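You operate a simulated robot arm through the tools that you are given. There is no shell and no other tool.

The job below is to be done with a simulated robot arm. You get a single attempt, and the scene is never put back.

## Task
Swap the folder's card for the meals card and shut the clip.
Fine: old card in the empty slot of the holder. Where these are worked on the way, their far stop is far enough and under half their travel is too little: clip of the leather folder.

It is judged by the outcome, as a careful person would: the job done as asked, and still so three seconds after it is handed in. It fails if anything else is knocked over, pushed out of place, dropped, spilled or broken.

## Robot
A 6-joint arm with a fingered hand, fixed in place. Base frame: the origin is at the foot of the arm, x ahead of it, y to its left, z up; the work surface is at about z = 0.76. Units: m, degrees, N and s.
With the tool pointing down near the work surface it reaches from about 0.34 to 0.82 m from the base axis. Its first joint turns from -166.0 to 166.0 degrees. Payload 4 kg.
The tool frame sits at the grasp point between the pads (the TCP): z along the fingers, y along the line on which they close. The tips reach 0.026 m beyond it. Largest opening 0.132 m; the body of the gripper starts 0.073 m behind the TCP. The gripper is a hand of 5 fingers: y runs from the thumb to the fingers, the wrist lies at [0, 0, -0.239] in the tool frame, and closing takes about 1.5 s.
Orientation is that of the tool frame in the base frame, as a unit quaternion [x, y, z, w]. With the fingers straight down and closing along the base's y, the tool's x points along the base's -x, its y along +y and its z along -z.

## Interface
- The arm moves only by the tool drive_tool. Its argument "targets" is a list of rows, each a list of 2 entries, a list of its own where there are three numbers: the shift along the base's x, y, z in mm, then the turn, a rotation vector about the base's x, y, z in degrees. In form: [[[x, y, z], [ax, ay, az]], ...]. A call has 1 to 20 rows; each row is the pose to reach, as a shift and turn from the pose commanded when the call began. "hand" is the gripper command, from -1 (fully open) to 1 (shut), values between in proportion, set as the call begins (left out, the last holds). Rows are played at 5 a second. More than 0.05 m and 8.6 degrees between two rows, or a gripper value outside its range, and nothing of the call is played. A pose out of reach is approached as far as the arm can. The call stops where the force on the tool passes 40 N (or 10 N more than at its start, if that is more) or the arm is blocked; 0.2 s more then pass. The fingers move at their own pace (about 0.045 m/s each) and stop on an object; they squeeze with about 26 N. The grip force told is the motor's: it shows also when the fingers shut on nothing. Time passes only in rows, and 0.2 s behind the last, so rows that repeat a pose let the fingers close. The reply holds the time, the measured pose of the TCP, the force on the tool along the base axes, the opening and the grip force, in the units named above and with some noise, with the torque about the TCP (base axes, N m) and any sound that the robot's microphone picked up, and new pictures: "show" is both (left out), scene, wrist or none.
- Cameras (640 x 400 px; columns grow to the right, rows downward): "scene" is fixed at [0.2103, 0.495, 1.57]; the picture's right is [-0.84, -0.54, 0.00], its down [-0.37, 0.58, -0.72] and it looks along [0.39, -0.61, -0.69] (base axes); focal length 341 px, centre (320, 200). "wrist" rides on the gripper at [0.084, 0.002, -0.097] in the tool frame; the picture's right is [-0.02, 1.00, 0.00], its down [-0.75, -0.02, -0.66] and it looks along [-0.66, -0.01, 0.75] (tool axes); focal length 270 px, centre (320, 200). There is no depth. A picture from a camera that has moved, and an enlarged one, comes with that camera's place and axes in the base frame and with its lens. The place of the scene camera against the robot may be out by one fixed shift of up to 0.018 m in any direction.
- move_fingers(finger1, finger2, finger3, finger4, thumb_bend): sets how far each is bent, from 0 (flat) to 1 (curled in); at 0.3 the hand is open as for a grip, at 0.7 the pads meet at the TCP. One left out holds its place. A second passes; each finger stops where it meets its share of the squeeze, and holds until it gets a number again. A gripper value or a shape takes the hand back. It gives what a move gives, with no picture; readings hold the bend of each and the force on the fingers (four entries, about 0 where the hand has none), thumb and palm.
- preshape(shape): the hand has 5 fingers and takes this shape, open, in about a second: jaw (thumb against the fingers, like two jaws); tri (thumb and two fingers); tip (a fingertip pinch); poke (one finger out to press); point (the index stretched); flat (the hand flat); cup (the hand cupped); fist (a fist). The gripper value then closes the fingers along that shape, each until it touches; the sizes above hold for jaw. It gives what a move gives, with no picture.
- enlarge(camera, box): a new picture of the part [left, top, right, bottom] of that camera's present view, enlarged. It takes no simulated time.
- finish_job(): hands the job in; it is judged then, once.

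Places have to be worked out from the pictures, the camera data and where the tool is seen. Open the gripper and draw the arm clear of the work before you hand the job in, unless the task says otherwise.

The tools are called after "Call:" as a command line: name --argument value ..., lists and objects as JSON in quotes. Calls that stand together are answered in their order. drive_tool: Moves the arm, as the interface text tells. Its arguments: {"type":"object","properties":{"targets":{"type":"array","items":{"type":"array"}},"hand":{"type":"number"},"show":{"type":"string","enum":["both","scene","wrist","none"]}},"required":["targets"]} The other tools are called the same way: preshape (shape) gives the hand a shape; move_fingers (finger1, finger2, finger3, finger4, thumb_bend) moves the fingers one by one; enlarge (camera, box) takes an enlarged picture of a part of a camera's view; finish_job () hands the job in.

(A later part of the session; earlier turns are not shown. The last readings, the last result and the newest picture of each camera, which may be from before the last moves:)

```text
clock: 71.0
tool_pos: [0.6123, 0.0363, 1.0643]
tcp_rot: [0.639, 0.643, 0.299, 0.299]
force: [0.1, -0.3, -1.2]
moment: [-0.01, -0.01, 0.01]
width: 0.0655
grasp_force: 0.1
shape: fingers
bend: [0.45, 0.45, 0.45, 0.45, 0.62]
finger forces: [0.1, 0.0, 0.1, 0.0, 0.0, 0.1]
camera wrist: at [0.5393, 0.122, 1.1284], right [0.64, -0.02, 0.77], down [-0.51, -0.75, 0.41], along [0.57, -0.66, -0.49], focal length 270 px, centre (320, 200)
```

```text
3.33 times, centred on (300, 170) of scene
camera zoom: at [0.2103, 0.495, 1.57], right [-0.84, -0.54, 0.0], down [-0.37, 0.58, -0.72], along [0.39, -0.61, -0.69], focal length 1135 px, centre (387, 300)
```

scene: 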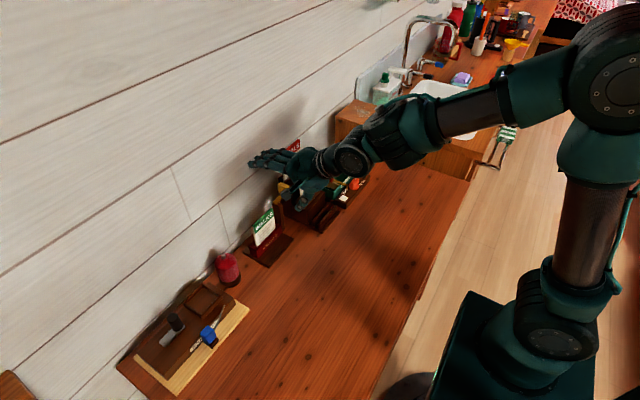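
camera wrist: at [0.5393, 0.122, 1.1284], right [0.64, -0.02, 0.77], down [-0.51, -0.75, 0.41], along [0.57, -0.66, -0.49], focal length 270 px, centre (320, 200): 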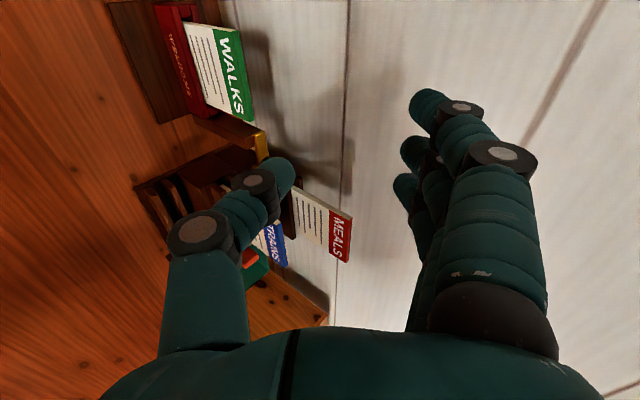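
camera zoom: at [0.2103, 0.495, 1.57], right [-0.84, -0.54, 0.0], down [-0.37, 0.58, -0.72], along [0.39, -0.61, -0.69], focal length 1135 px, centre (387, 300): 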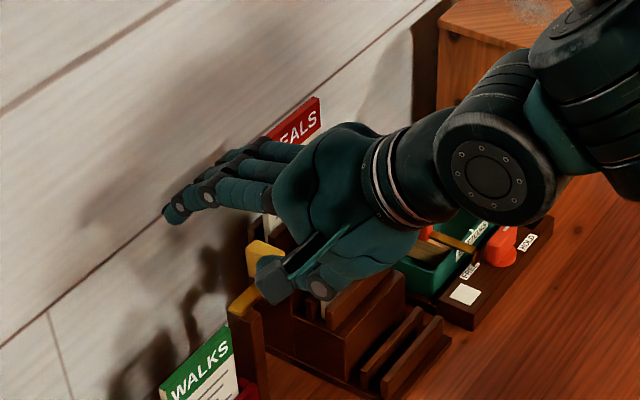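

From the wrist view I worked out the pinch: at 50° lean, thumb 0.66 and fingers ~0.6 meet about 20 mm ahead of the TCP, so I set thumb 0.66 and fingers 0.50 and come above the WALKS card with thumb in front and fingers behind.

Call:
move_fingers --finger1 0.5 --finger2 0.5 --finger3 0.5 --finger4 0.5 --thumb_bend 0.66

Call:
drive_tool --targets '[[[15, 1, -30], [0, 0, 0]], [[35, 2, -60], [0, 0, 0]], [[55, 3, -90], [0, 0, 0]], [[70, 4, -112], [0, 0, 0]], [[70, 4, -112], [0, 0, 0]]]' --show "both"

Call:
enlarge --camera "wrist" --box '[160, 40, 480, 240]'

```text
clock: 72.0
tool_pos: [0.6134, 0.0361, 1.0659]
tcp_rot: [0.639, 0.643, 0.299, 0.299]
force: [0.6, 0.9, -0.4]
moment: [0.0, 0.02, -0.01]
width: 0.0527
grasp_force: 0.2
shape: fingers
bend: [0.5, 0.5, 0.5, 0.5, 0.66]
finger forces: [0.0, 0.1, 0.0, 0.1, 0.0, 0.1]
```

```text
clock: 73.2
tool_pos: [0.6822, 0.043, 0.9529]
tcp_rot: [0.639, 0.643, 0.299, 0.299]
force: [0.2, -0.4, -0.3]
moment: [-0.02, 0.01, -0.02]
width: 0.0522
grasp_force: 0.0
shape: fingers
bend: [0.5, 0.5, 0.5, 0.5, 0.66]
finger forces: [0.1, 0.1, 0.1, 0.0, 0.1, 0.0]
camera wrist: at [0.6089, 0.1284, 1.0161], right [0.64, -0.01, 0.77], down [-0.51, -0.75, 0.41], along [0.57, -0.66, -0.49], focal length 270 px, centre (320, 200)
```

scene: 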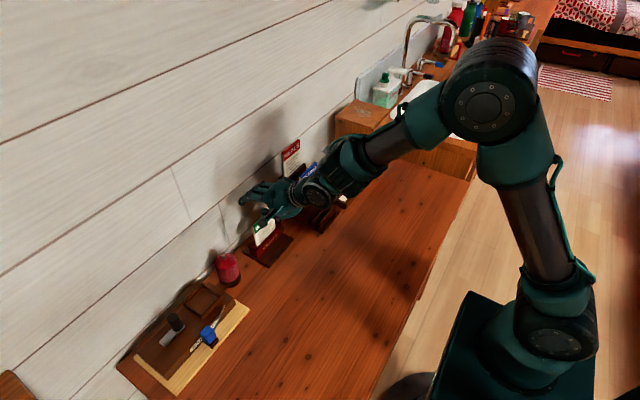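
wrist: 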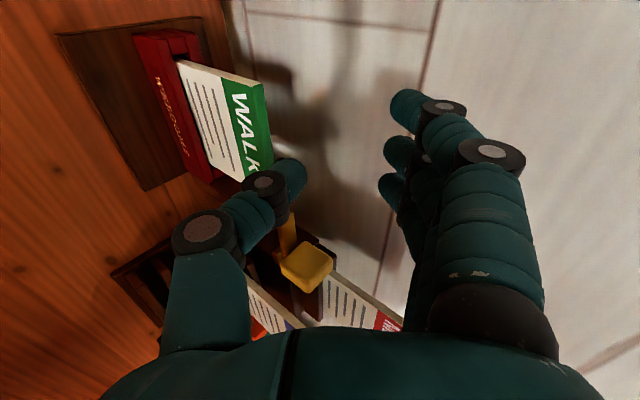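

```text
2.00 times, centred on (320, 140) of wrist
camera zoom: at [0.6089, 0.1284, 1.0161], right [0.64, -0.01, 0.77], down [-0.51, -0.75, 0.41], along [0.57, -0.66, -0.49], focal length 541 px, centre (320, 320)
```

zoom: 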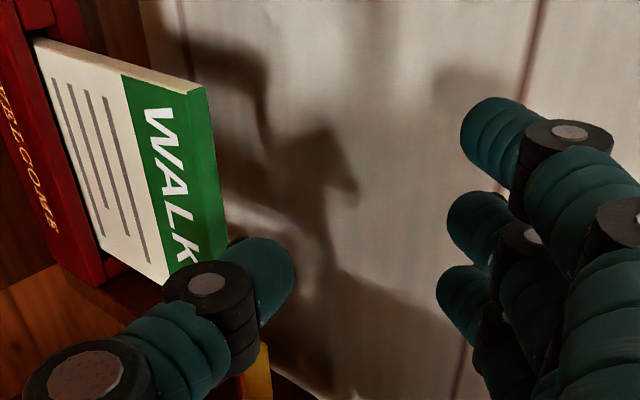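

The card lines up between thumb and fingers; the thumb sits a bit low relative to the fingertips, so I bend it more (0.75) and look again.

Call:
move_fingers --thumb_bend 0.76

Call:
drive_tool --targets '[[[8, -3, -30], [0, 0, 0]], [[8, -3, -40], [0, 0, 0]], [[8, -3, -40], [0, 0, 0]]]' --show "wrist"

Call:
enlarge --camera "wrist" --box '[160, 40, 480, 240]'

Call:
enlarge --camera "scene" --box '[210, 160, 330, 270]'

```text
clock: 74.2
tool_pos: [0.6813, 0.0423, 0.953]
tcp_rot: [0.639, 0.643, 0.299, 0.299]
force: [-0.2, -0.4, -0.4]
moment: [-0.01, 0.0, -0.01]
width: 0.0408
grasp_force: 0.0
shape: fingers
bend: [0.5, 0.5, 0.5, 0.5, 0.76]
finger forces: [0.0, 0.0, 0.0, 0.0, 0.1, 0.0]
```

```text
clock: 75.0
tool_pos: [0.6898, 0.0398, 0.9138]
tcp_rot: [0.638, 0.643, 0.299, 0.299]
force: [0.5, 0.3, 0.8]
moment: [0.0, 0.0, 0.02]
width: 0.0405
grasp_force: 0.0
shape: fingers
bend: [0.5, 0.5, 0.5, 0.5, 0.76]
finger forces: [0.0, 0.1, 0.0, 0.0, 0.1, 0.0]
camera wrist: at [0.6159, 0.1246, 0.9763], right [0.64, -0.02, 0.77], down [-0.51, -0.75, 0.41], along [0.57, -0.66, -0.49], focal length 270 px, centre (320, 200)
```

wrist: 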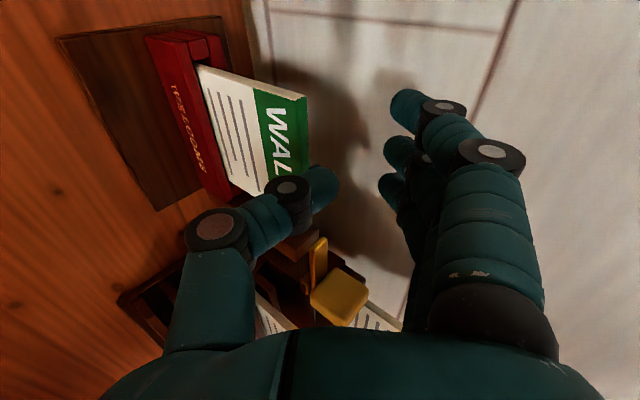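

```text
2.00 times, centred on (320, 140) of wrist
camera zoom: at [0.6159, 0.1246, 0.9763], right [0.64, -0.02, 0.77], down [-0.51, -0.75, 0.41], along [0.57, -0.66, -0.49], focal length 541 px, centre (320, 320)
```

zoom: 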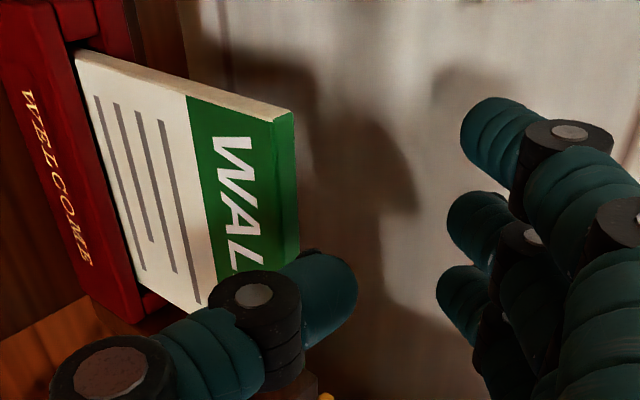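

```text
3.64 times, centred on (270, 215) of scene
camera zoom: at [0.2103, 0.495, 1.57], right [-0.84, -0.54, 0.0], down [-0.37, 0.58, -0.72], along [0.39, -0.61, -0.69], focal length 1239 px, centre (502, 146)
```

zoom: 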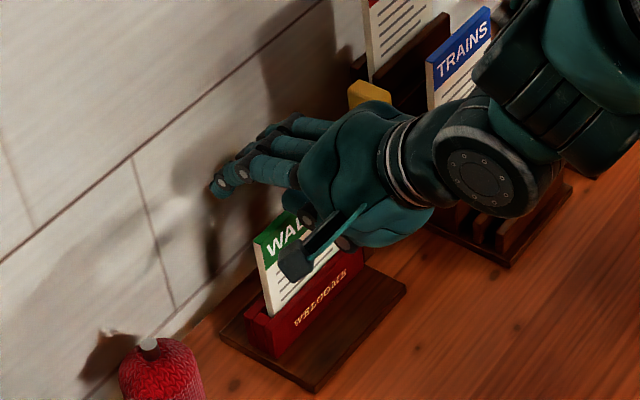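

The thumb tip now lies level with the fingertips. I open the fingers a little more, step back 8 mm so the thumb clears the card's front, and lower so the card top is about 18 mm above the pinch line.

Call:
move_fingers --finger1 0.45 --finger2 0.45 --finger3 0.45 --finger4 0.45

Call:
drive_tool --targets '[[[-8, 0, 0], [0, 0, 0]], [[-8, 0, -15], [0, 0, 0]], [[-8, 0, -30], [0, 0, 0]], [[-8, 0, -45], [0, 0, 0]], [[-8, 0, -45], [0, 0, 0]]]' --show "wrist"

Call:
enlarge --camera "wrist" --box '[160, 40, 480, 240]'

Call:
enlarge --camera "scene" --box '[210, 160, 330, 270]'

```text
clock: 76.0
tool_pos: [0.6885, 0.0386, 0.9142]
tcp_rot: [0.638, 0.644, 0.299, 0.299]
force: [-0.1, 0.0, 0.5]
moment: [-0.01, 0.0, -0.01]
width: 0.0463
grasp_force: 0.0
shape: fingers
bend: [0.45, 0.45, 0.45, 0.45, 0.76]
finger forces: [0.0, 0.0, 0.0, 0.0, 0.0, 0.0]
```

```text
clock: 77.2
tool_pos: [0.6831, 0.0379, 0.87]
tcp_rot: [0.638, 0.643, 0.298, 0.3]
force: [1.0, 0.7, 0.0]
moment: [-0.02, 0.0, -0.02]
width: 0.0463
grasp_force: 0.1
shape: fingers
bend: [0.45, 0.45, 0.45, 0.45, 0.76]
finger forces: [0.0, 0.0, 0.0, 0.0, 0.0, 0.1]
camera wrist: at [0.6107, 0.1238, 0.932], right [0.64, -0.02, 0.77], down [-0.51, -0.75, 0.41], along [0.57, -0.66, -0.49], focal length 270 px, centre (320, 200)
```

wrist: 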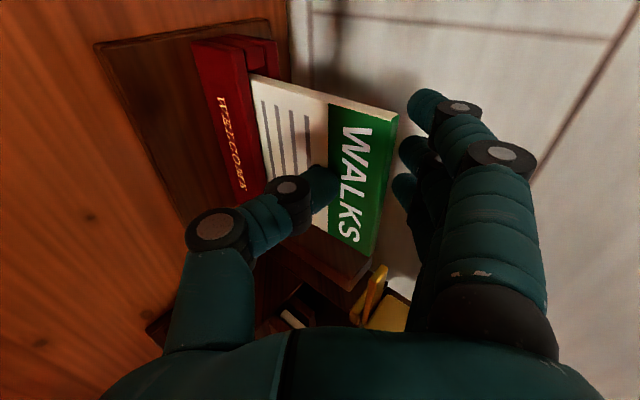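

```text
2.00 times, centred on (320, 140) of wrist
camera zoom: at [0.6107, 0.1238, 0.932], right [0.64, -0.02, 0.77], down [-0.51, -0.75, 0.41], along [0.57, -0.66, -0.49], focal length 541 px, centre (320, 320)
```

zoom: 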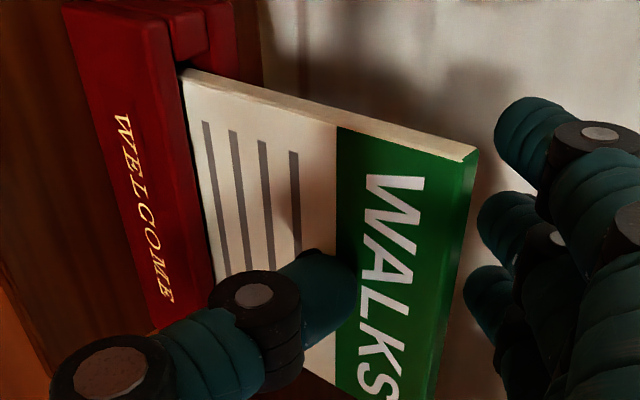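

```text
3.64 times, centred on (270, 215) of scene
camera zoom: at [0.2103, 0.495, 1.57], right [-0.84, -0.54, 0.0], down [-0.37, 0.58, -0.72], along [0.39, -0.61, -0.69], focal length 1239 px, centre (502, 146)
```

zoom: 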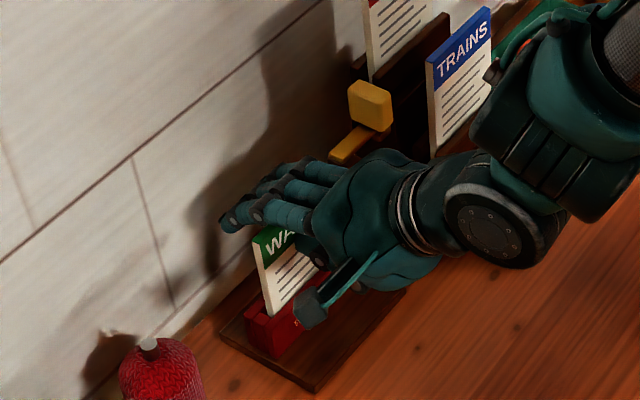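

The card stands between thumb and fingers as planned. I ease forward until the thumb just meets the card's face.

Call:
drive_tool --targets '[[[2, 0, 0], [0, 0, 0]], [[4, 0, 0], [0, 0, 0]], [[6, 0, 0], [0, 0, 0]]]' --show "wrist"

Call:
enlarge --camera "wrist" --box '[160, 40, 480, 240]'

```text
clock: 78.0
tool_pos: [0.6895, 0.038, 0.8692]
tcp_rot: [0.639, 0.643, 0.298, 0.298]
force: [0.0, -0.1, -0.9]
moment: [0.01, 0.01, 0.0]
width: 0.0468
grasp_force: 0.0
shape: fingers
bend: [0.45, 0.45, 0.45, 0.45, 0.76]
finger forces: [0.0, 0.1, 0.0, 0.0, 0.2, 0.1]
camera wrist: at [0.616, 0.1229, 0.9316], right [0.64, -0.02, 0.77], down [-0.51, -0.75, 0.41], along [0.57, -0.66, -0.49], focal length 270 px, centre (320, 200)
```

wrist: 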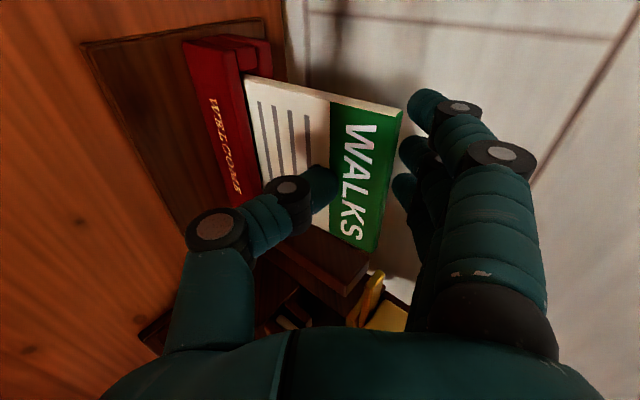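

```text
2.00 times, centred on (320, 140) of wrist
camera zoom: at [0.616, 0.1229, 0.9316], right [0.64, -0.02, 0.77], down [-0.51, -0.75, 0.41], along [0.57, -0.66, -0.49], focal length 541 px, centre (320, 320)
```

zoom: 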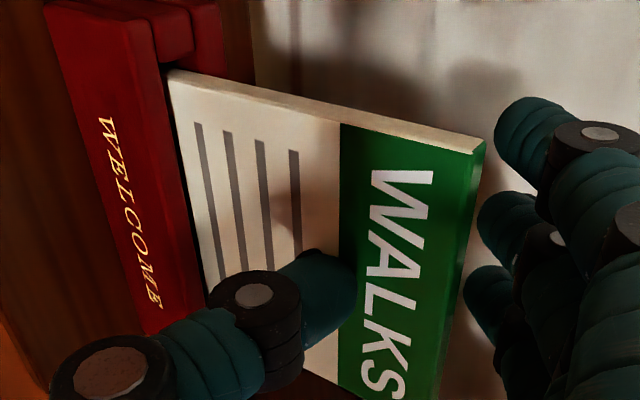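

Thumb is at the face (0.2 N). The fingertips are only ~6 mm below the card's top edge, so I lower 7 mm more for a deeper pinch before closing the fingers.

Call:
drive_tool --targets '[[[0, 0, -4], [0, 0, 0]], [[0, 0, -7], [0, 0, 0]]]' --show "none"

Call:
move_fingers --finger1 0.56 --finger2 0.56 --finger3 0.56 --finger4 0.56

Call:
enlarge --camera "wrist" --box '[160, 40, 480, 240]'

Call:
enlarge --camera "scene" --box '[210, 160, 330, 270]'

```text
clock: 78.6
tool_pos: [0.6893, 0.0382, 0.8615]
tcp_rot: [0.639, 0.643, 0.299, 0.299]
force: [0.2, 0.2, -0.4]
moment: [-0.02, -0.03, -0.02]
width: 0.0464
grasp_force: 0.1
shape: fingers
bend: [0.45, 0.45, 0.45, 0.45, 0.76]
finger forces: [0.1, 0.0, 0.1, 0.0, 0.0, 0.0]
```

```text
clock: 79.6
tool_pos: [0.6889, 0.0381, 0.862]
tcp_rot: [0.638, 0.643, 0.299, 0.3]
force: [-2.3, 0.1, 16.4]
moment: [-0.01, -0.12, -0.04]
width: 0.0376
grasp_force: 12.6
shape: fingers
bend: [0.53, 0.53, 0.53, 0.53, 0.76]
finger forces: [3.9, 3.8, 3.8, 3.7, 10.0, 0.1]
```

```text
2.00 times, centred on (320, 140) of wrist
camera zoom: at [0.6154, 0.1229, 0.9261], right [0.64, -0.02, 0.77], down [-0.51, -0.75, 0.41], along [0.57, -0.66, -0.49], focal length 541 px, centre (320, 320)
```

zoom: 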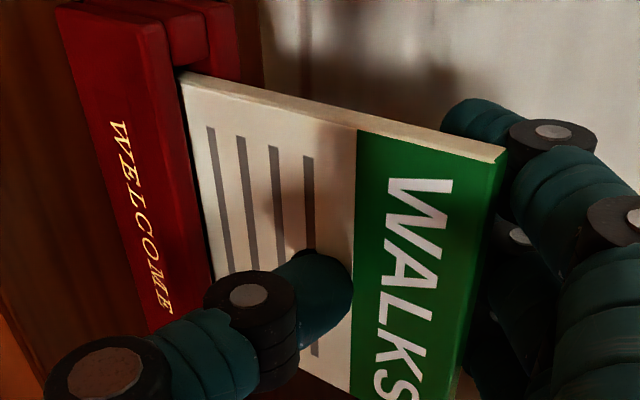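

```text
3.64 times, centred on (270, 215) of scene
camera zoom: at [0.2103, 0.495, 1.57], right [-0.84, -0.54, 0.0], down [-0.37, 0.58, -0.72], along [0.39, -0.61, -0.69], focal length 1239 px, centre (502, 146)
```

zoom: 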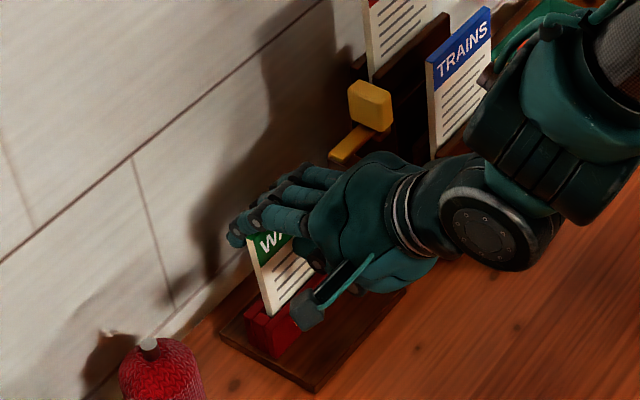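

Fingers now press the card's back (3.8 N each) against the thumb (10 N). I tighten a little and look at forces before lifting.

Call:
move_fingers --finger1 0.62 --finger2 0.62 --finger3 0.62 --finger4 0.62

Call:
enlarge --camera "wrist" --box '[160, 40, 480, 240]'

```text
clock: 80.6
tool_pos: [0.687, 0.0373, 0.8637]
tcp_rot: [0.638, 0.643, 0.3, 0.301]
force: [-5.8, -0.4, 34.7]
moment: [0.03, -0.07, -0.01]
width: 0.0359
grasp_force: 28.4
shape: fingers
bend: [0.57, 0.57, 0.57, 0.57, 0.76]
finger forces: [8.3, 8.1, 8.0, 8.0, 23.7, 0.1]
```

```text
2.00 times, centred on (320, 140) of wrist
camera zoom: at [0.6152, 0.1229, 0.9266], right [0.64, -0.02, 0.77], down [-0.51, -0.75, 0.41], along [0.57, -0.66, -0.49], focal length 541 px, centre (320, 320)
```

zoom: 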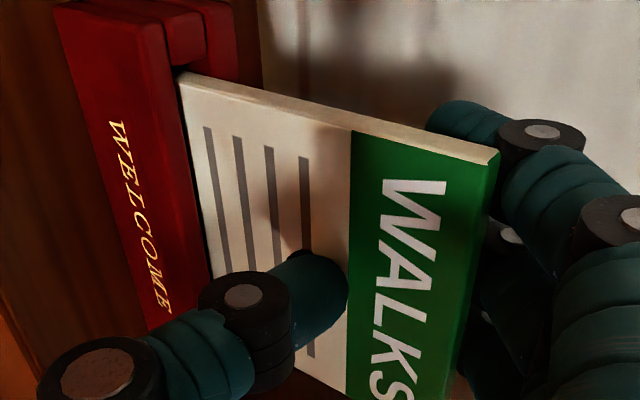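

Grip is firm but presses down on the slot, and the thumb contact is ~7 mm lower than the fingertips, which could let the card pitch. I release, raise the thumb contact (bend 0.82, hand back 5 mm) and will regrip more gently.

Call:
move_fingers --finger1 0.47 --finger2 0.47 --finger3 0.47 --finger4 0.47

Call:
drive_tool --targets '[[[-4, 0, 0], [0, 0, 0]], [[-9, 0, 0], [0, 0, 0]]]' --show "none"

Call:
move_fingers --thumb_bend 0.82

Call:
drive_tool --targets '[[[0, 0, 0], [0, 0, 0]]]' --show "wrist"

Call:
enlarge --camera "wrist" --box '[160, 40, 480, 240]'

```text
clock: 81.6
tool_pos: [0.6875, 0.0389, 0.8623]
tcp_rot: [0.639, 0.643, 0.298, 0.298]
force: [0.3, 0.9, 1.1]
moment: [0.01, -0.03, -0.03]
width: 0.0442
grasp_force: 0.1
shape: fingers
bend: [0.47, 0.47, 0.47, 0.47, 0.76]
finger forces: [0.1, 0.0, 0.0, 0.0, 0.2, 0.0]
```

```text
clock: 82.2
tool_pos: [0.68, 0.0381, 0.862]
tcp_rot: [0.638, 0.644, 0.298, 0.299]
force: [1.5, 0.3, 0.0]
moment: [-0.01, 0.0, 0.02]
width: 0.0442
grasp_force: 0.0
shape: fingers
bend: [0.47, 0.47, 0.47, 0.47, 0.76]
finger forces: [0.1, 0.0, 0.0, 0.0, 0.0, 0.1]
```

```text
clock: 83.2
tool_pos: [0.6807, 0.0369, 0.8627]
tcp_rot: [0.639, 0.643, 0.298, 0.299]
force: [-1.0, -0.3, 0.7]
moment: [0.02, 0.02, 0.01]
width: 0.0397
grasp_force: 0.0
shape: fingers
bend: [0.47, 0.47, 0.47, 0.47, 0.82]
finger forces: [0.0, 0.0, 0.0, 0.1, 0.1, 0.1]
```

```text
clock: 83.6
tool_pos: [0.6801, 0.039, 0.8634]
tcp_rot: [0.639, 0.643, 0.298, 0.3]
force: [0.4, 0.3, 0.1]
moment: [0.03, -0.01, -0.01]
width: 0.0399
grasp_force: 0.0
shape: fingers
bend: [0.47, 0.47, 0.47, 0.47, 0.82]
finger forces: [0.0, 0.0, 0.0, 0.0, 0.0, 0.0]
camera wrist: at [0.607, 0.1235, 0.9248], right [0.64, -0.02, 0.77], down [-0.51, -0.75, 0.41], along [0.57, -0.66, -0.49], focal length 270 px, centre (320, 200)
```

wrist: 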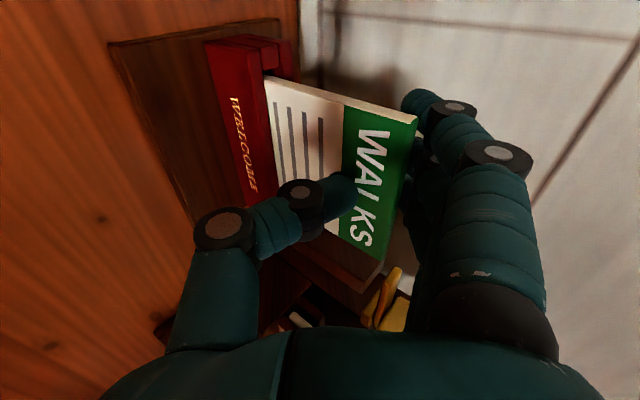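

```text
2.00 times, centred on (320, 140) of wrist
camera zoom: at [0.607, 0.1235, 0.9248], right [0.64, -0.02, 0.77], down [-0.51, -0.75, 0.41], along [0.57, -0.66, -0.49], focal length 541 px, centre (320, 320)
```

zoom: 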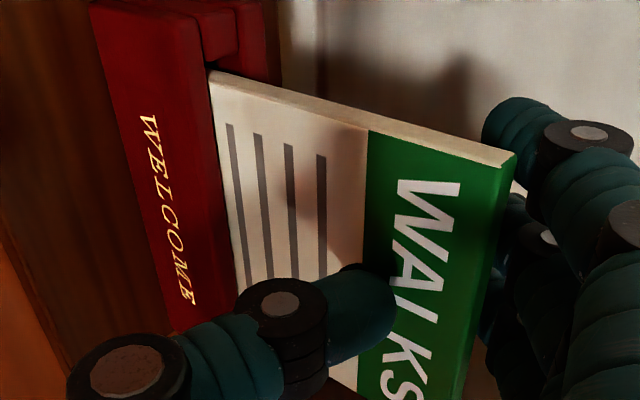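

The thumb is now level with the header where the fingers will press. I ease forward to contact and close the fingers gently.

Call:
drive_tool --targets '[[[2, 0, 0], [0, 0, 0]], [[4, 0, 0], [0, 0, 0]]]' --show "none"

Call:
move_fingers --finger1 0.57 --finger2 0.57 --finger3 0.57 --finger4 0.57

Call:
enlarge --camera "wrist" --box '[160, 40, 480, 240]'

```text
clock: 84.2
tool_pos: [0.6838, 0.0393, 0.8602]
tcp_rot: [0.64, 0.642, 0.298, 0.299]
force: [-0.1, 0.3, 0.3]
moment: [0.04, 0.02, -0.02]
width: 0.0397
grasp_force: 0.0
shape: fingers
bend: [0.47, 0.47, 0.47, 0.47, 0.82]
finger forces: [0.0, 0.0, 0.0, 0.0, 0.1, 0.0]
```

```text
clock: 85.2
tool_pos: [0.6834, 0.0386, 0.8624]
tcp_rot: [0.638, 0.643, 0.299, 0.3]
force: [-2.6, 0.4, 14.9]
moment: [0.01, -0.14, 0.0]
width: 0.0342
grasp_force: 14.3
shape: fingers
bend: [0.53, 0.53, 0.53, 0.53, 0.82]
finger forces: [4.3, 4.2, 4.2, 4.1, 11.5, 0.0]
```

```text
2.00 times, centred on (320, 140) of wrist
camera zoom: at [0.6106, 0.1239, 0.9252], right [0.64, -0.02, 0.77], down [-0.51, -0.75, 0.41], along [0.57, -0.66, -0.49], focal length 541 px, centre (320, 320)
```

zoom: 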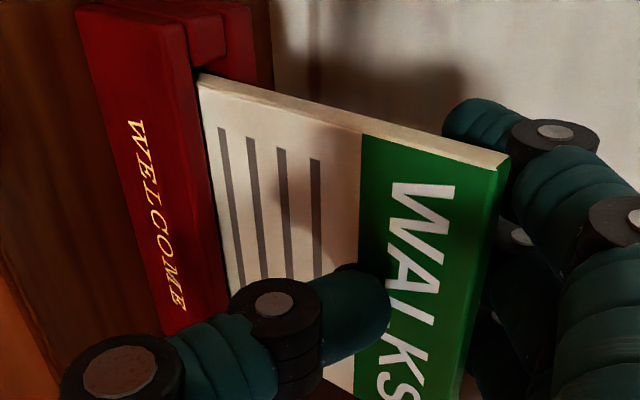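

Fingers hold 4.2 N each with the thumb at 11.5 N, well balanced. I lift in small steps and watch.

Call:
drive_tool --targets '[[[0, 0, 3], [0, 0, 0]], [[0, 0, 6], [0, 0, 0]], [[0, 0, 9], [0, 0, 0]]]' --show "wrist"

Call:
enlarge --camera "wrist" --box '[160, 40, 480, 240]'

```text
clock: 86.0
tool_pos: [0.6846, 0.0376, 0.8685]
tcp_rot: [0.639, 0.644, 0.297, 0.298]
force: [-1.9, -0.1, -1.1]
moment: [0.02, 0.24, -0.03]
width: 0.0334
grasp_force: 8.3
shape: fingers
bend: [0.54, 0.54, 0.55, 0.55, 0.81]
finger forces: [1.8, 1.7, 1.6, 1.5, 10.1, 0.1]
camera wrist: at [0.6103, 0.1239, 0.9328], right [0.65, -0.01, 0.76], down [-0.51, -0.75, 0.42], along [0.57, -0.66, -0.49], focal length 270 px, centre (320, 200)
```

wrist: 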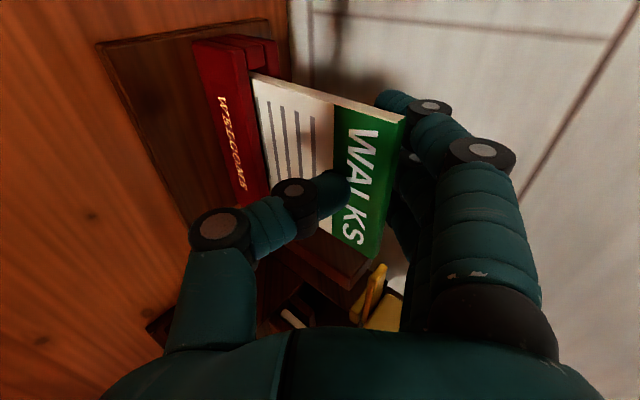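

```text
2.00 times, centred on (320, 140) of wrist
camera zoom: at [0.6103, 0.1239, 0.9328], right [0.65, -0.01, 0.76], down [-0.51, -0.75, 0.42], along [0.57, -0.66, -0.49], focal length 541 px, centre (320, 320)
```

zoom: 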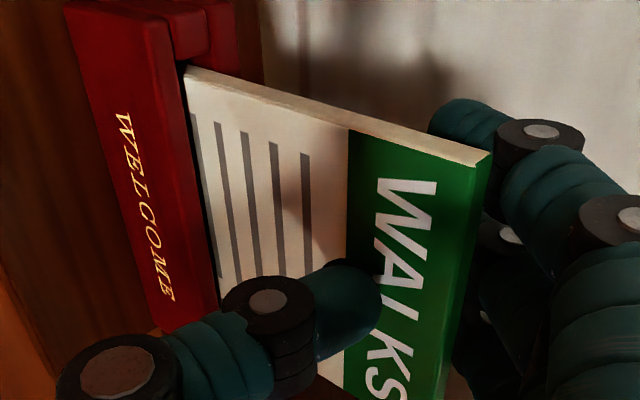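

A further text line has come out of the pocket, so the card is rising with the hand, but finger force fell to 1.7 N. I tighten the fingers before lifting more.

Call:
move_fingers --finger1 0.61 --finger2 0.61 --finger3 0.61 --finger4 0.61

Call:
enlarge --camera "wrist" --box '[160, 40, 480, 240]'

```text
clock: 87.0
tool_pos: [0.6846, 0.0396, 0.8702]
tcp_rot: [0.639, 0.643, 0.298, 0.298]
force: [-5.9, -0.5, -0.1]
moment: [-0.01, 0.58, -0.07]
width: 0.0314
grasp_force: 19.8
shape: fingers
bend: [0.57, 0.57, 0.58, 0.58, 0.81]
finger forces: [4.3, 4.1, 4.1, 4.1, 23.6, 0.0]
```

```text
2.00 times, centred on (320, 140) of wrist
camera zoom: at [0.6105, 0.1239, 0.9334], right [0.64, -0.02, 0.77], down [-0.51, -0.75, 0.41], along [0.57, -0.66, -0.49], focal length 541 px, centre (320, 320)
```

zoom: 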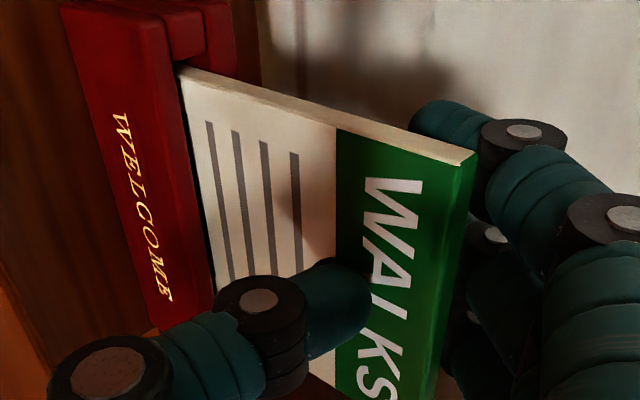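

Tightening pushed the card back down into the slot while firming the grip (thumb 23.6 N). I lift again and compare.

Call:
drive_tool --targets '[[[0, 0, 3], [0, 0, 0]], [[0, 0, 6], [0, 0, 0]], [[0, 0, 9], [0, 0, 0]], [[0, 0, 12], [0, 0, 0]]]' --show "wrist"

Call:
enlarge --camera "wrist" --box '[160, 40, 480, 240]'

```text
clock: 88.0
tool_pos: [0.684, 0.0383, 0.8834]
tcp_rot: [0.639, 0.643, 0.298, 0.299]
force: [-5.1, 0.0, -1.9]
moment: [0.03, 0.59, -0.07]
width: 0.0311
grasp_force: 20.3
shape: fingers
bend: [0.58, 0.58, 0.58, 0.58, 0.81]
finger forces: [4.2, 4.2, 4.2, 3.9, 23.7, 0.0]
camera wrist: at [0.6107, 0.1232, 0.9457], right [0.64, -0.02, 0.77], down [-0.51, -0.75, 0.41], along [0.57, -0.66, -0.49], focal length 270 px, centre (320, 200)
```

wrist: 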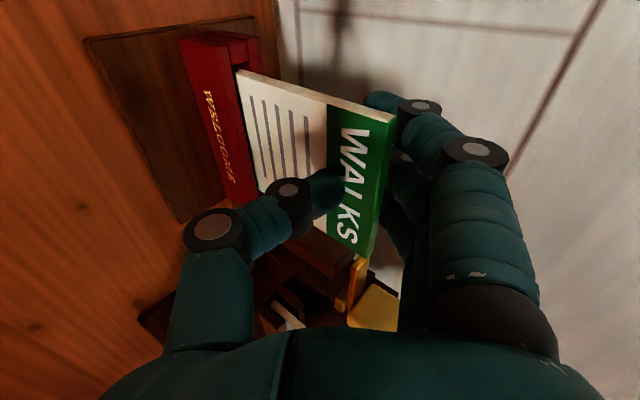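

```text
2.00 times, centred on (320, 140) of wrist
camera zoom: at [0.6107, 0.1232, 0.9457], right [0.64, -0.02, 0.77], down [-0.51, -0.75, 0.41], along [0.57, -0.66, -0.49], focal length 541 px, centre (320, 320)
```

zoom: 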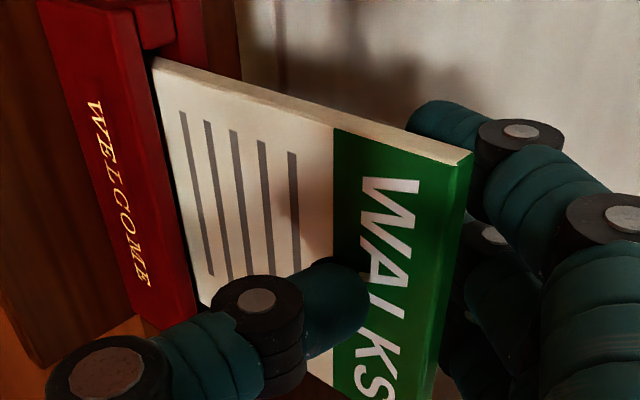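

The card rises with the hand without slipping, but it bears on the pocket's back (Fx -5 N). I shift back 2 mm to see if that relieves it.

Call:
drive_tool --targets '[[[-1, 0, 0], [0, 0, 0]], [[-2, 0, 0], [0, 0, 0]], [[-2, 0, 0], [0, 0, 0]]]' --show "none"

```text
clock: 88.8
tool_pos: [0.6808, 0.0393, 0.8815]
tcp_rot: [0.639, 0.643, 0.298, 0.299]
force: [-3.7, -0.4, -1.2]
moment: [0.0, 0.43, -0.08]
width: 0.0306
grasp_force: 15.0
shape: fingers
bend: [0.58, 0.58, 0.58, 0.58, 0.81]
finger forces: [3.3, 3.3, 3.3, 3.2, 17.5, 0.0]
```

Pinch offset (thumb too low) is what twists the card in the slot. I set the card back down, release, and regrip with the thumb bent further so it meets the card level with the fingertips.

Call:
drive_tool --targets '[[[2, 0, -4], [0, 0, 0]], [[2, 0, -8], [0, 0, 0]], [[2, 0, -12], [0, 0, 0]]]' --show "none"

Call:
move_fingers --finger1 0.47 --finger2 0.47 --finger3 0.47 --finger4 0.47

Call:
drive_tool --targets '[[[-5, 0, 0], [0, 0, 0]], [[-10, 0, 0], [0, 0, 0]]]' --show "none"

Call:
move_fingers --thumb_bend 0.92

Call:
enlarge --camera "wrist" --box '[160, 40, 480, 240]'

```text
clock: 89.6
tool_pos: [0.6839, 0.0388, 0.8692]
tcp_rot: [0.638, 0.643, 0.299, 0.299]
force: [-5.3, 0.0, -0.2]
moment: [-0.04, 0.51, -0.05]
width: 0.031
grasp_force: 20.0
shape: fingers
bend: [0.58, 0.58, 0.58, 0.58, 0.81]
finger forces: [4.4, 4.4, 4.3, 4.1, 22.7, 0.0]
```

```text
clock: 90.6
tool_pos: [0.683, 0.0387, 0.869]
tcp_rot: [0.639, 0.643, 0.299, 0.299]
force: [-0.3, -0.6, -0.8]
moment: [0.02, 0.01, -0.03]
width: 0.0392
grasp_force: 0.0
shape: fingers
bend: [0.47, 0.47, 0.47, 0.47, 0.82]
finger forces: [0.0, 0.0, 0.1, 0.0, 0.0, 0.1]
```

```text
clock: 91.2
tool_pos: [0.6745, 0.0382, 0.8703]
tcp_rot: [0.639, 0.643, 0.298, 0.298]
force: [0.1, -0.3, 0.2]
moment: [-0.01, 0.02, 0.0]
width: 0.0392
grasp_force: 0.0
shape: fingers
bend: [0.47, 0.47, 0.47, 0.47, 0.82]
finger forces: [0.0, 0.0, 0.0, 0.0, 0.0, 0.1]
```

```text
clock: 92.2
tool_pos: [0.6746, 0.0397, 0.8705]
tcp_rot: [0.639, 0.643, 0.299, 0.299]
force: [0.0, -0.4, -0.2]
moment: [-0.02, 0.01, -0.02]
width: 0.0398
grasp_force: 0.1
shape: fingers
bend: [0.47, 0.47, 0.47, 0.47, 0.92]
finger forces: [0.0, 0.0, 0.1, 0.0, 0.0, 0.0]
```

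```text
2.00 times, centred on (320, 140) of wrist
camera zoom: at [0.6007, 0.1243, 0.9339], right [0.64, -0.02, 0.77], down [-0.51, -0.75, 0.41], along [0.57, -0.66, -0.49], focal length 541 px, centre (320, 320)
```

zoom: 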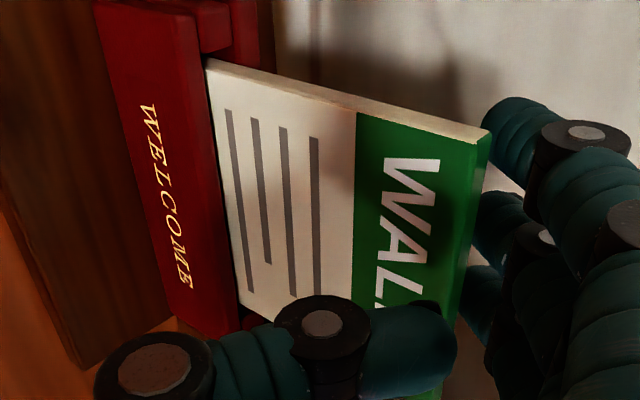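

At 0.92 the thumb tip is right up at the card's top edge, too high. I set 0.86 and lower a few mm.

Call:
move_fingers --thumb_bend 0.86

Call:
drive_tool --targets '[[[0, 0, -6], [0, 0, 0]], [[3, 0, -6], [0, 0, 0]], [[5, 0, -6], [0, 0, 0]]]' --show "none"

Call:
enlarge --camera "wrist" --box '[160, 40, 480, 240]'

```text
clock: 93.2
tool_pos: [0.6724, 0.0406, 0.8708]
tcp_rot: [0.639, 0.643, 0.298, 0.299]
force: [0.3, 0.4, 0.7]
moment: [0.0, 0.05, -0.02]
width: 0.0382
grasp_force: 0.1
shape: fingers
bend: [0.47, 0.47, 0.47, 0.47, 0.86]
finger forces: [0.0, 0.1, 0.0, 0.1, 0.0, 0.0]
```

```text
clock: 94.0
tool_pos: [0.6797, 0.0389, 0.8647]
tcp_rot: [0.639, 0.643, 0.298, 0.298]
force: [-0.1, 0.4, -1.0]
moment: [-0.01, 0.0, 0.01]
width: 0.0384
grasp_force: 0.1
shape: fingers
bend: [0.47, 0.47, 0.47, 0.47, 0.86]
finger forces: [0.0, 0.0, 0.0, 0.0, 0.1, 0.0]
```

```text
2.00 times, centred on (320, 140) of wrist
camera zoom: at [0.6061, 0.1243, 0.9276], right [0.64, -0.02, 0.77], down [-0.51, -0.75, 0.41], along [0.57, -0.66, -0.49], focal length 541 px, centre (320, 320)
```

zoom: 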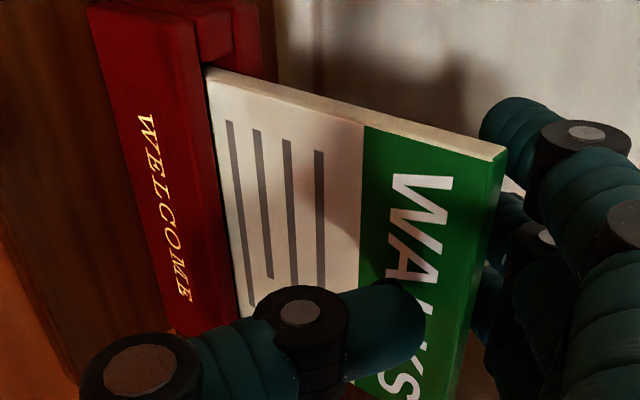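

The thumb tip now lies mid-header, about level with the fingertips. I move forward to contact and close the fingers.

Call:
drive_tool --targets '[[[1, 0, 0], [0, 0, 0]], [[3, 0, 0], [0, 0, 0]]]' --show "none"

Call:
move_fingers --finger1 0.57 --finger2 0.57 --finger3 0.57 --finger4 0.57

Call:
enlarge --camera "wrist" --box '[160, 40, 480, 240]'

```text
clock: 94.6
tool_pos: [0.6828, 0.0386, 0.8645]
tcp_rot: [0.639, 0.643, 0.297, 0.298]
force: [-1.2, -0.9, -0.4]
moment: [-0.03, -0.01, 0.0]
width: 0.0382
grasp_force: 0.2
shape: fingers
bend: [0.47, 0.47, 0.47, 0.47, 0.86]
finger forces: [0.0, 0.1, 0.1, 0.0, 0.0, 0.0]
```

```text
clock: 95.6
tool_pos: [0.6828, 0.0395, 0.8644]
tcp_rot: [0.639, 0.643, 0.299, 0.3]
force: [-1.1, 0.0, 8.2]
moment: [0.01, -0.1, 0.0]
width: 0.033
grasp_force: 8.1
shape: fingers
bend: [0.54, 0.54, 0.54, 0.54, 0.87]
finger forces: [2.5, 2.4, 2.3, 2.4, 6.5, 0.0]
```

```text
2.00 times, centred on (320, 140) of wrist
camera zoom: at [0.6089, 0.1237, 0.9277], right [0.64, -0.02, 0.77], down [-0.51, -0.75, 0.41], along [0.57, -0.66, -0.49], focal length 541 px, centre (320, 320)
```

zoom: 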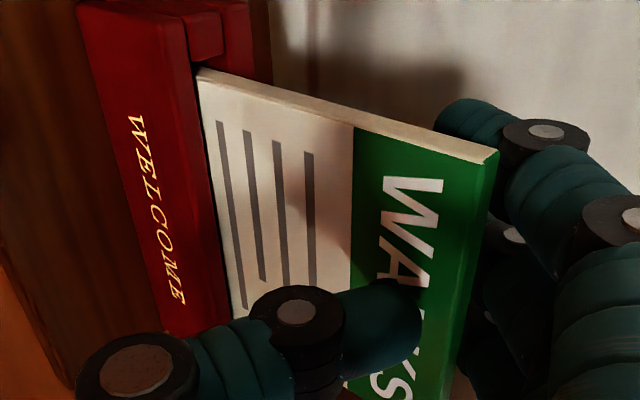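

Contact made (2.4 N each). I lift 5 mm first, then tighten, and check the twisting moment.

Call:
drive_tool --targets '[[[0, 0, 3], [0, 0, 0]], [[0, 0, 6], [0, 0, 0]]]' --show "none"

Call:
move_fingers --finger1 0.61 --finger2 0.61 --finger3 0.61 --finger4 0.61

Call:
enlarge --camera "wrist" --box '[160, 40, 480, 240]'

```text
clock: 96.2
tool_pos: [0.6816, 0.0398, 0.8709]
tcp_rot: [0.639, 0.643, 0.298, 0.298]
force: [-1.2, -0.2, -0.3]
moment: [0.0, 0.11, 0.01]
width: 0.0326
grasp_force: 7.7
shape: fingers
bend: [0.54, 0.54, 0.55, 0.55, 0.86]
finger forces: [1.9, 1.8, 1.5, 1.5, 8.3, 0.1]
```

```text
clock: 97.2
tool_pos: [0.6818, 0.0398, 0.8701]
tcp_rot: [0.638, 0.644, 0.298, 0.299]
force: [-2.4, 1.3, -0.9]
moment: [-0.01, 0.26, -0.07]
width: 0.0312
grasp_force: 20.6
shape: fingers
bend: [0.57, 0.57, 0.57, 0.57, 0.87]
finger forces: [4.9, 4.8, 4.7, 4.6, 22.4, 0.0]
```

```text
2.00 times, centred on (320, 140) of wrist
camera zoom: at [0.6087, 0.1247, 0.9337], right [0.64, -0.02, 0.77], down [-0.51, -0.75, 0.41], along [0.57, -0.66, -0.49], focal length 541 px, centre (320, 320)
```

zoom: 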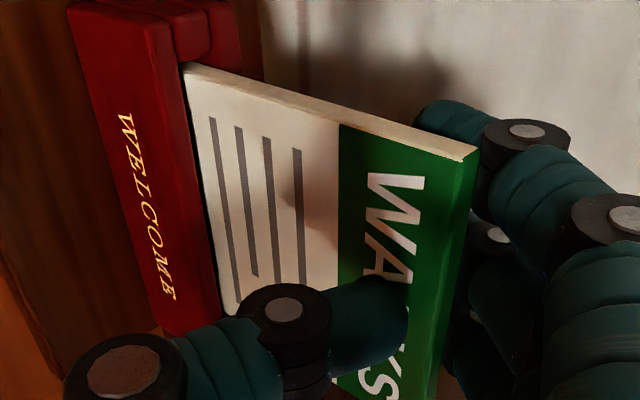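

The twist is halved (0.26 Nm) with a firm 4.8 N per finger. I lift out in stages, checking the card's attitude.

Call:
drive_tool --targets '[[[0, 0, 4], [0, 0, 0]], [[0, 0, 8], [0, 0, 0]], [[0, 0, 12], [0, 0, 0]], [[0, 0, 15], [0, 0, 0]]]' --show "wrist"

Call:
enlarge --camera "wrist" --box '[160, 40, 480, 240]'

```text
clock: 98.2
tool_pos: [0.6813, 0.0398, 0.8869]
tcp_rot: [0.639, 0.643, 0.298, 0.3]
force: [-2.2, 0.3, -0.3]
moment: [-0.01, 0.29, -0.03]
width: 0.0309
grasp_force: 20.5
shape: fingers
bend: [0.57, 0.57, 0.57, 0.57, 0.87]
finger forces: [4.7, 4.6, 4.5, 4.5, 22.1, 0.0]
camera wrist: at [0.608, 0.125, 0.9496], right [0.64, -0.01, 0.77], down [-0.51, -0.75, 0.41], along [0.57, -0.66, -0.49], focal length 270 px, centre (320, 200)
```

wrist: 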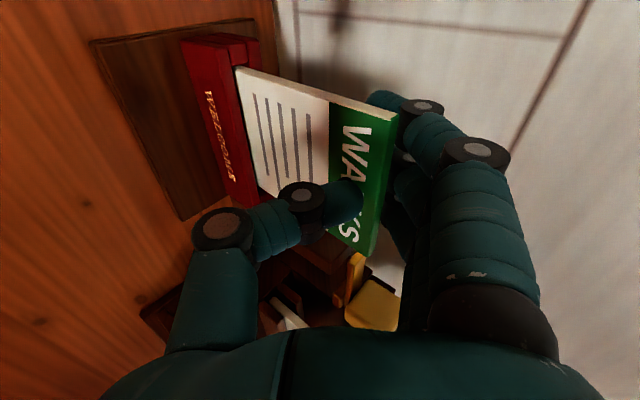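

```text
2.00 times, centred on (320, 140) of wrist
camera zoom: at [0.608, 0.125, 0.9496], right [0.64, -0.01, 0.77], down [-0.51, -0.75, 0.41], along [0.57, -0.66, -0.49], focal length 541 px, centre (320, 320)
```

zoom: 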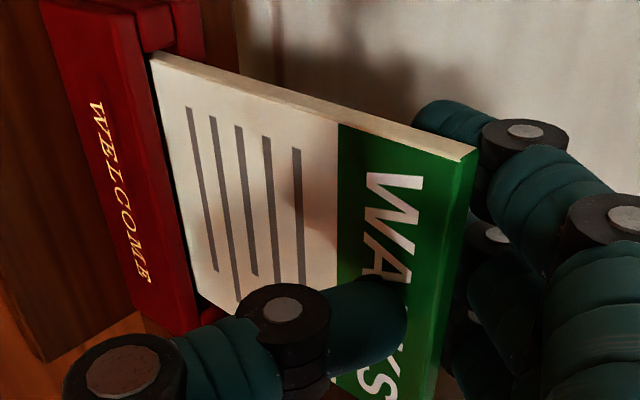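

Still no slip. I continue up another 10 mm with a slight backward shift to relieve the side load before the card leaves the pocket.

Call:
drive_tool --targets '[[[-1, 0, 3], [0, 0, 0]], [[-2, 0, 6], [0, 0, 0]], [[-2, 0, 9], [0, 0, 0]]]' --show "wrist"

Call:
enlarge --camera "wrist" --box '[160, 40, 480, 240]'

```text
clock: 99.0
tool_pos: [0.679, 0.0392, 0.8942]
tcp_rot: [0.638, 0.643, 0.298, 0.299]
force: [-2.3, -0.7, -0.7]
moment: [-0.02, 0.28, -0.08]
width: 0.031
grasp_force: 18.3
shape: fingers
bend: [0.57, 0.57, 0.57, 0.57, 0.87]
finger forces: [4.4, 4.4, 4.2, 4.2, 20.3, 0.0]
camera wrist: at [0.6065, 0.1239, 0.9584], right [0.64, -0.02, 0.77], down [-0.51, -0.75, 0.41], along [0.57, -0.66, -0.49], focal length 270 px, centre (320, 200)
```

wrist: 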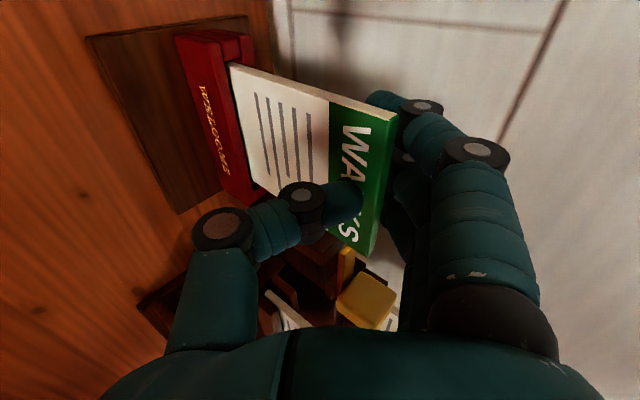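

```text
2.00 times, centred on (320, 140) of wrist
camera zoom: at [0.6065, 0.1239, 0.9584], right [0.64, -0.02, 0.77], down [-0.51, -0.75, 0.41], along [0.57, -0.66, -0.49], focal length 541 px, centre (320, 320)
```

zoom: 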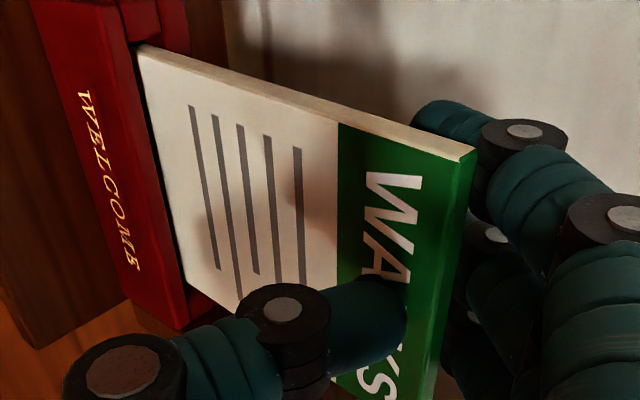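

Call:
drive_tool --targets '[[[-1, 0, 4], [0, 0, 0]], [[-2, 0, 8], [0, 0, 0]], [[-2, 0, 8], [0, 0, 0]]]' --show "wrist"

Call:
enlarge --camera "wrist" --box '[160, 40, 480, 240]'

Call:
enlarge --camera "scene" --box '[210, 160, 330, 270]'

```text
clock: 99.8
tool_pos: [0.6775, 0.0378, 0.9025]
tcp_rot: [0.639, 0.643, 0.299, 0.299]
force: [-1.8, 0.2, -0.2]
moment: [0.0, 0.21, -0.04]
width: 0.031
grasp_force: 17.2
shape: fingers
bend: [0.57, 0.57, 0.58, 0.58, 0.86]
finger forces: [4.2, 4.1, 4.2, 4.0, 18.8, 0.0]
camera wrist: at [0.6045, 0.1231, 0.9661], right [0.64, -0.02, 0.77], down [-0.51, -0.75, 0.41], along [0.57, -0.66, -0.49], focal length 270 px, centre (320, 200)
```

wrist: 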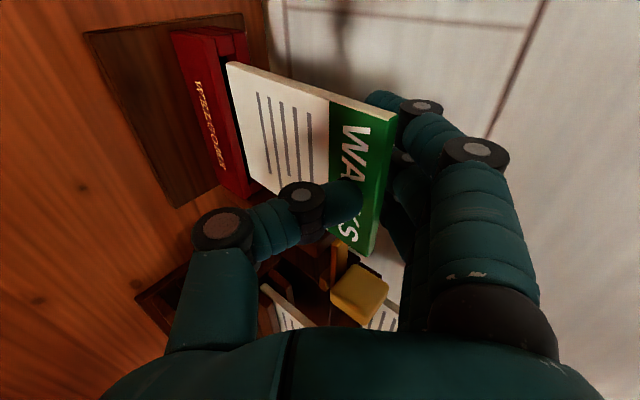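

```text
2.00 times, centred on (320, 140) of wrist
camera zoom: at [0.6045, 0.1231, 0.9661], right [0.64, -0.02, 0.77], down [-0.51, -0.75, 0.41], along [0.57, -0.66, -0.49], focal length 541 px, centre (320, 320)
```

zoom: 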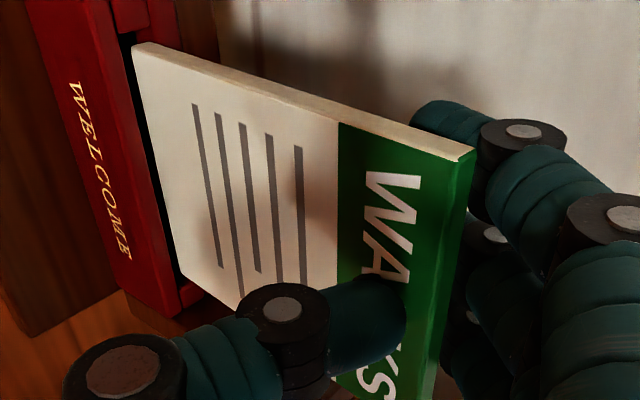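

```text
3.64 times, centred on (270, 215) of scene
camera zoom: at [0.2103, 0.495, 1.57], right [-0.84, -0.54, 0.0], down [-0.37, 0.58, -0.72], along [0.39, -0.61, -0.69], focal length 1239 px, centre (502, 146)
```

zoom: 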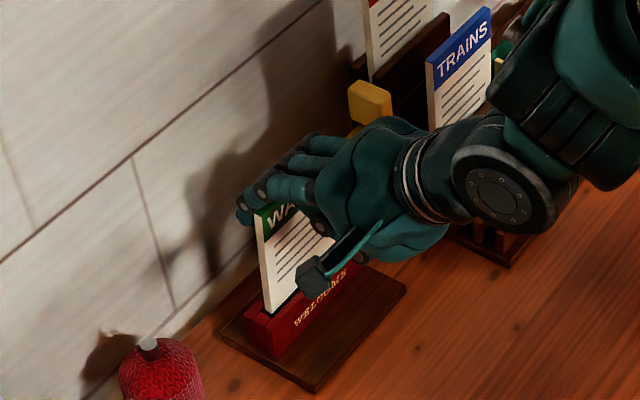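

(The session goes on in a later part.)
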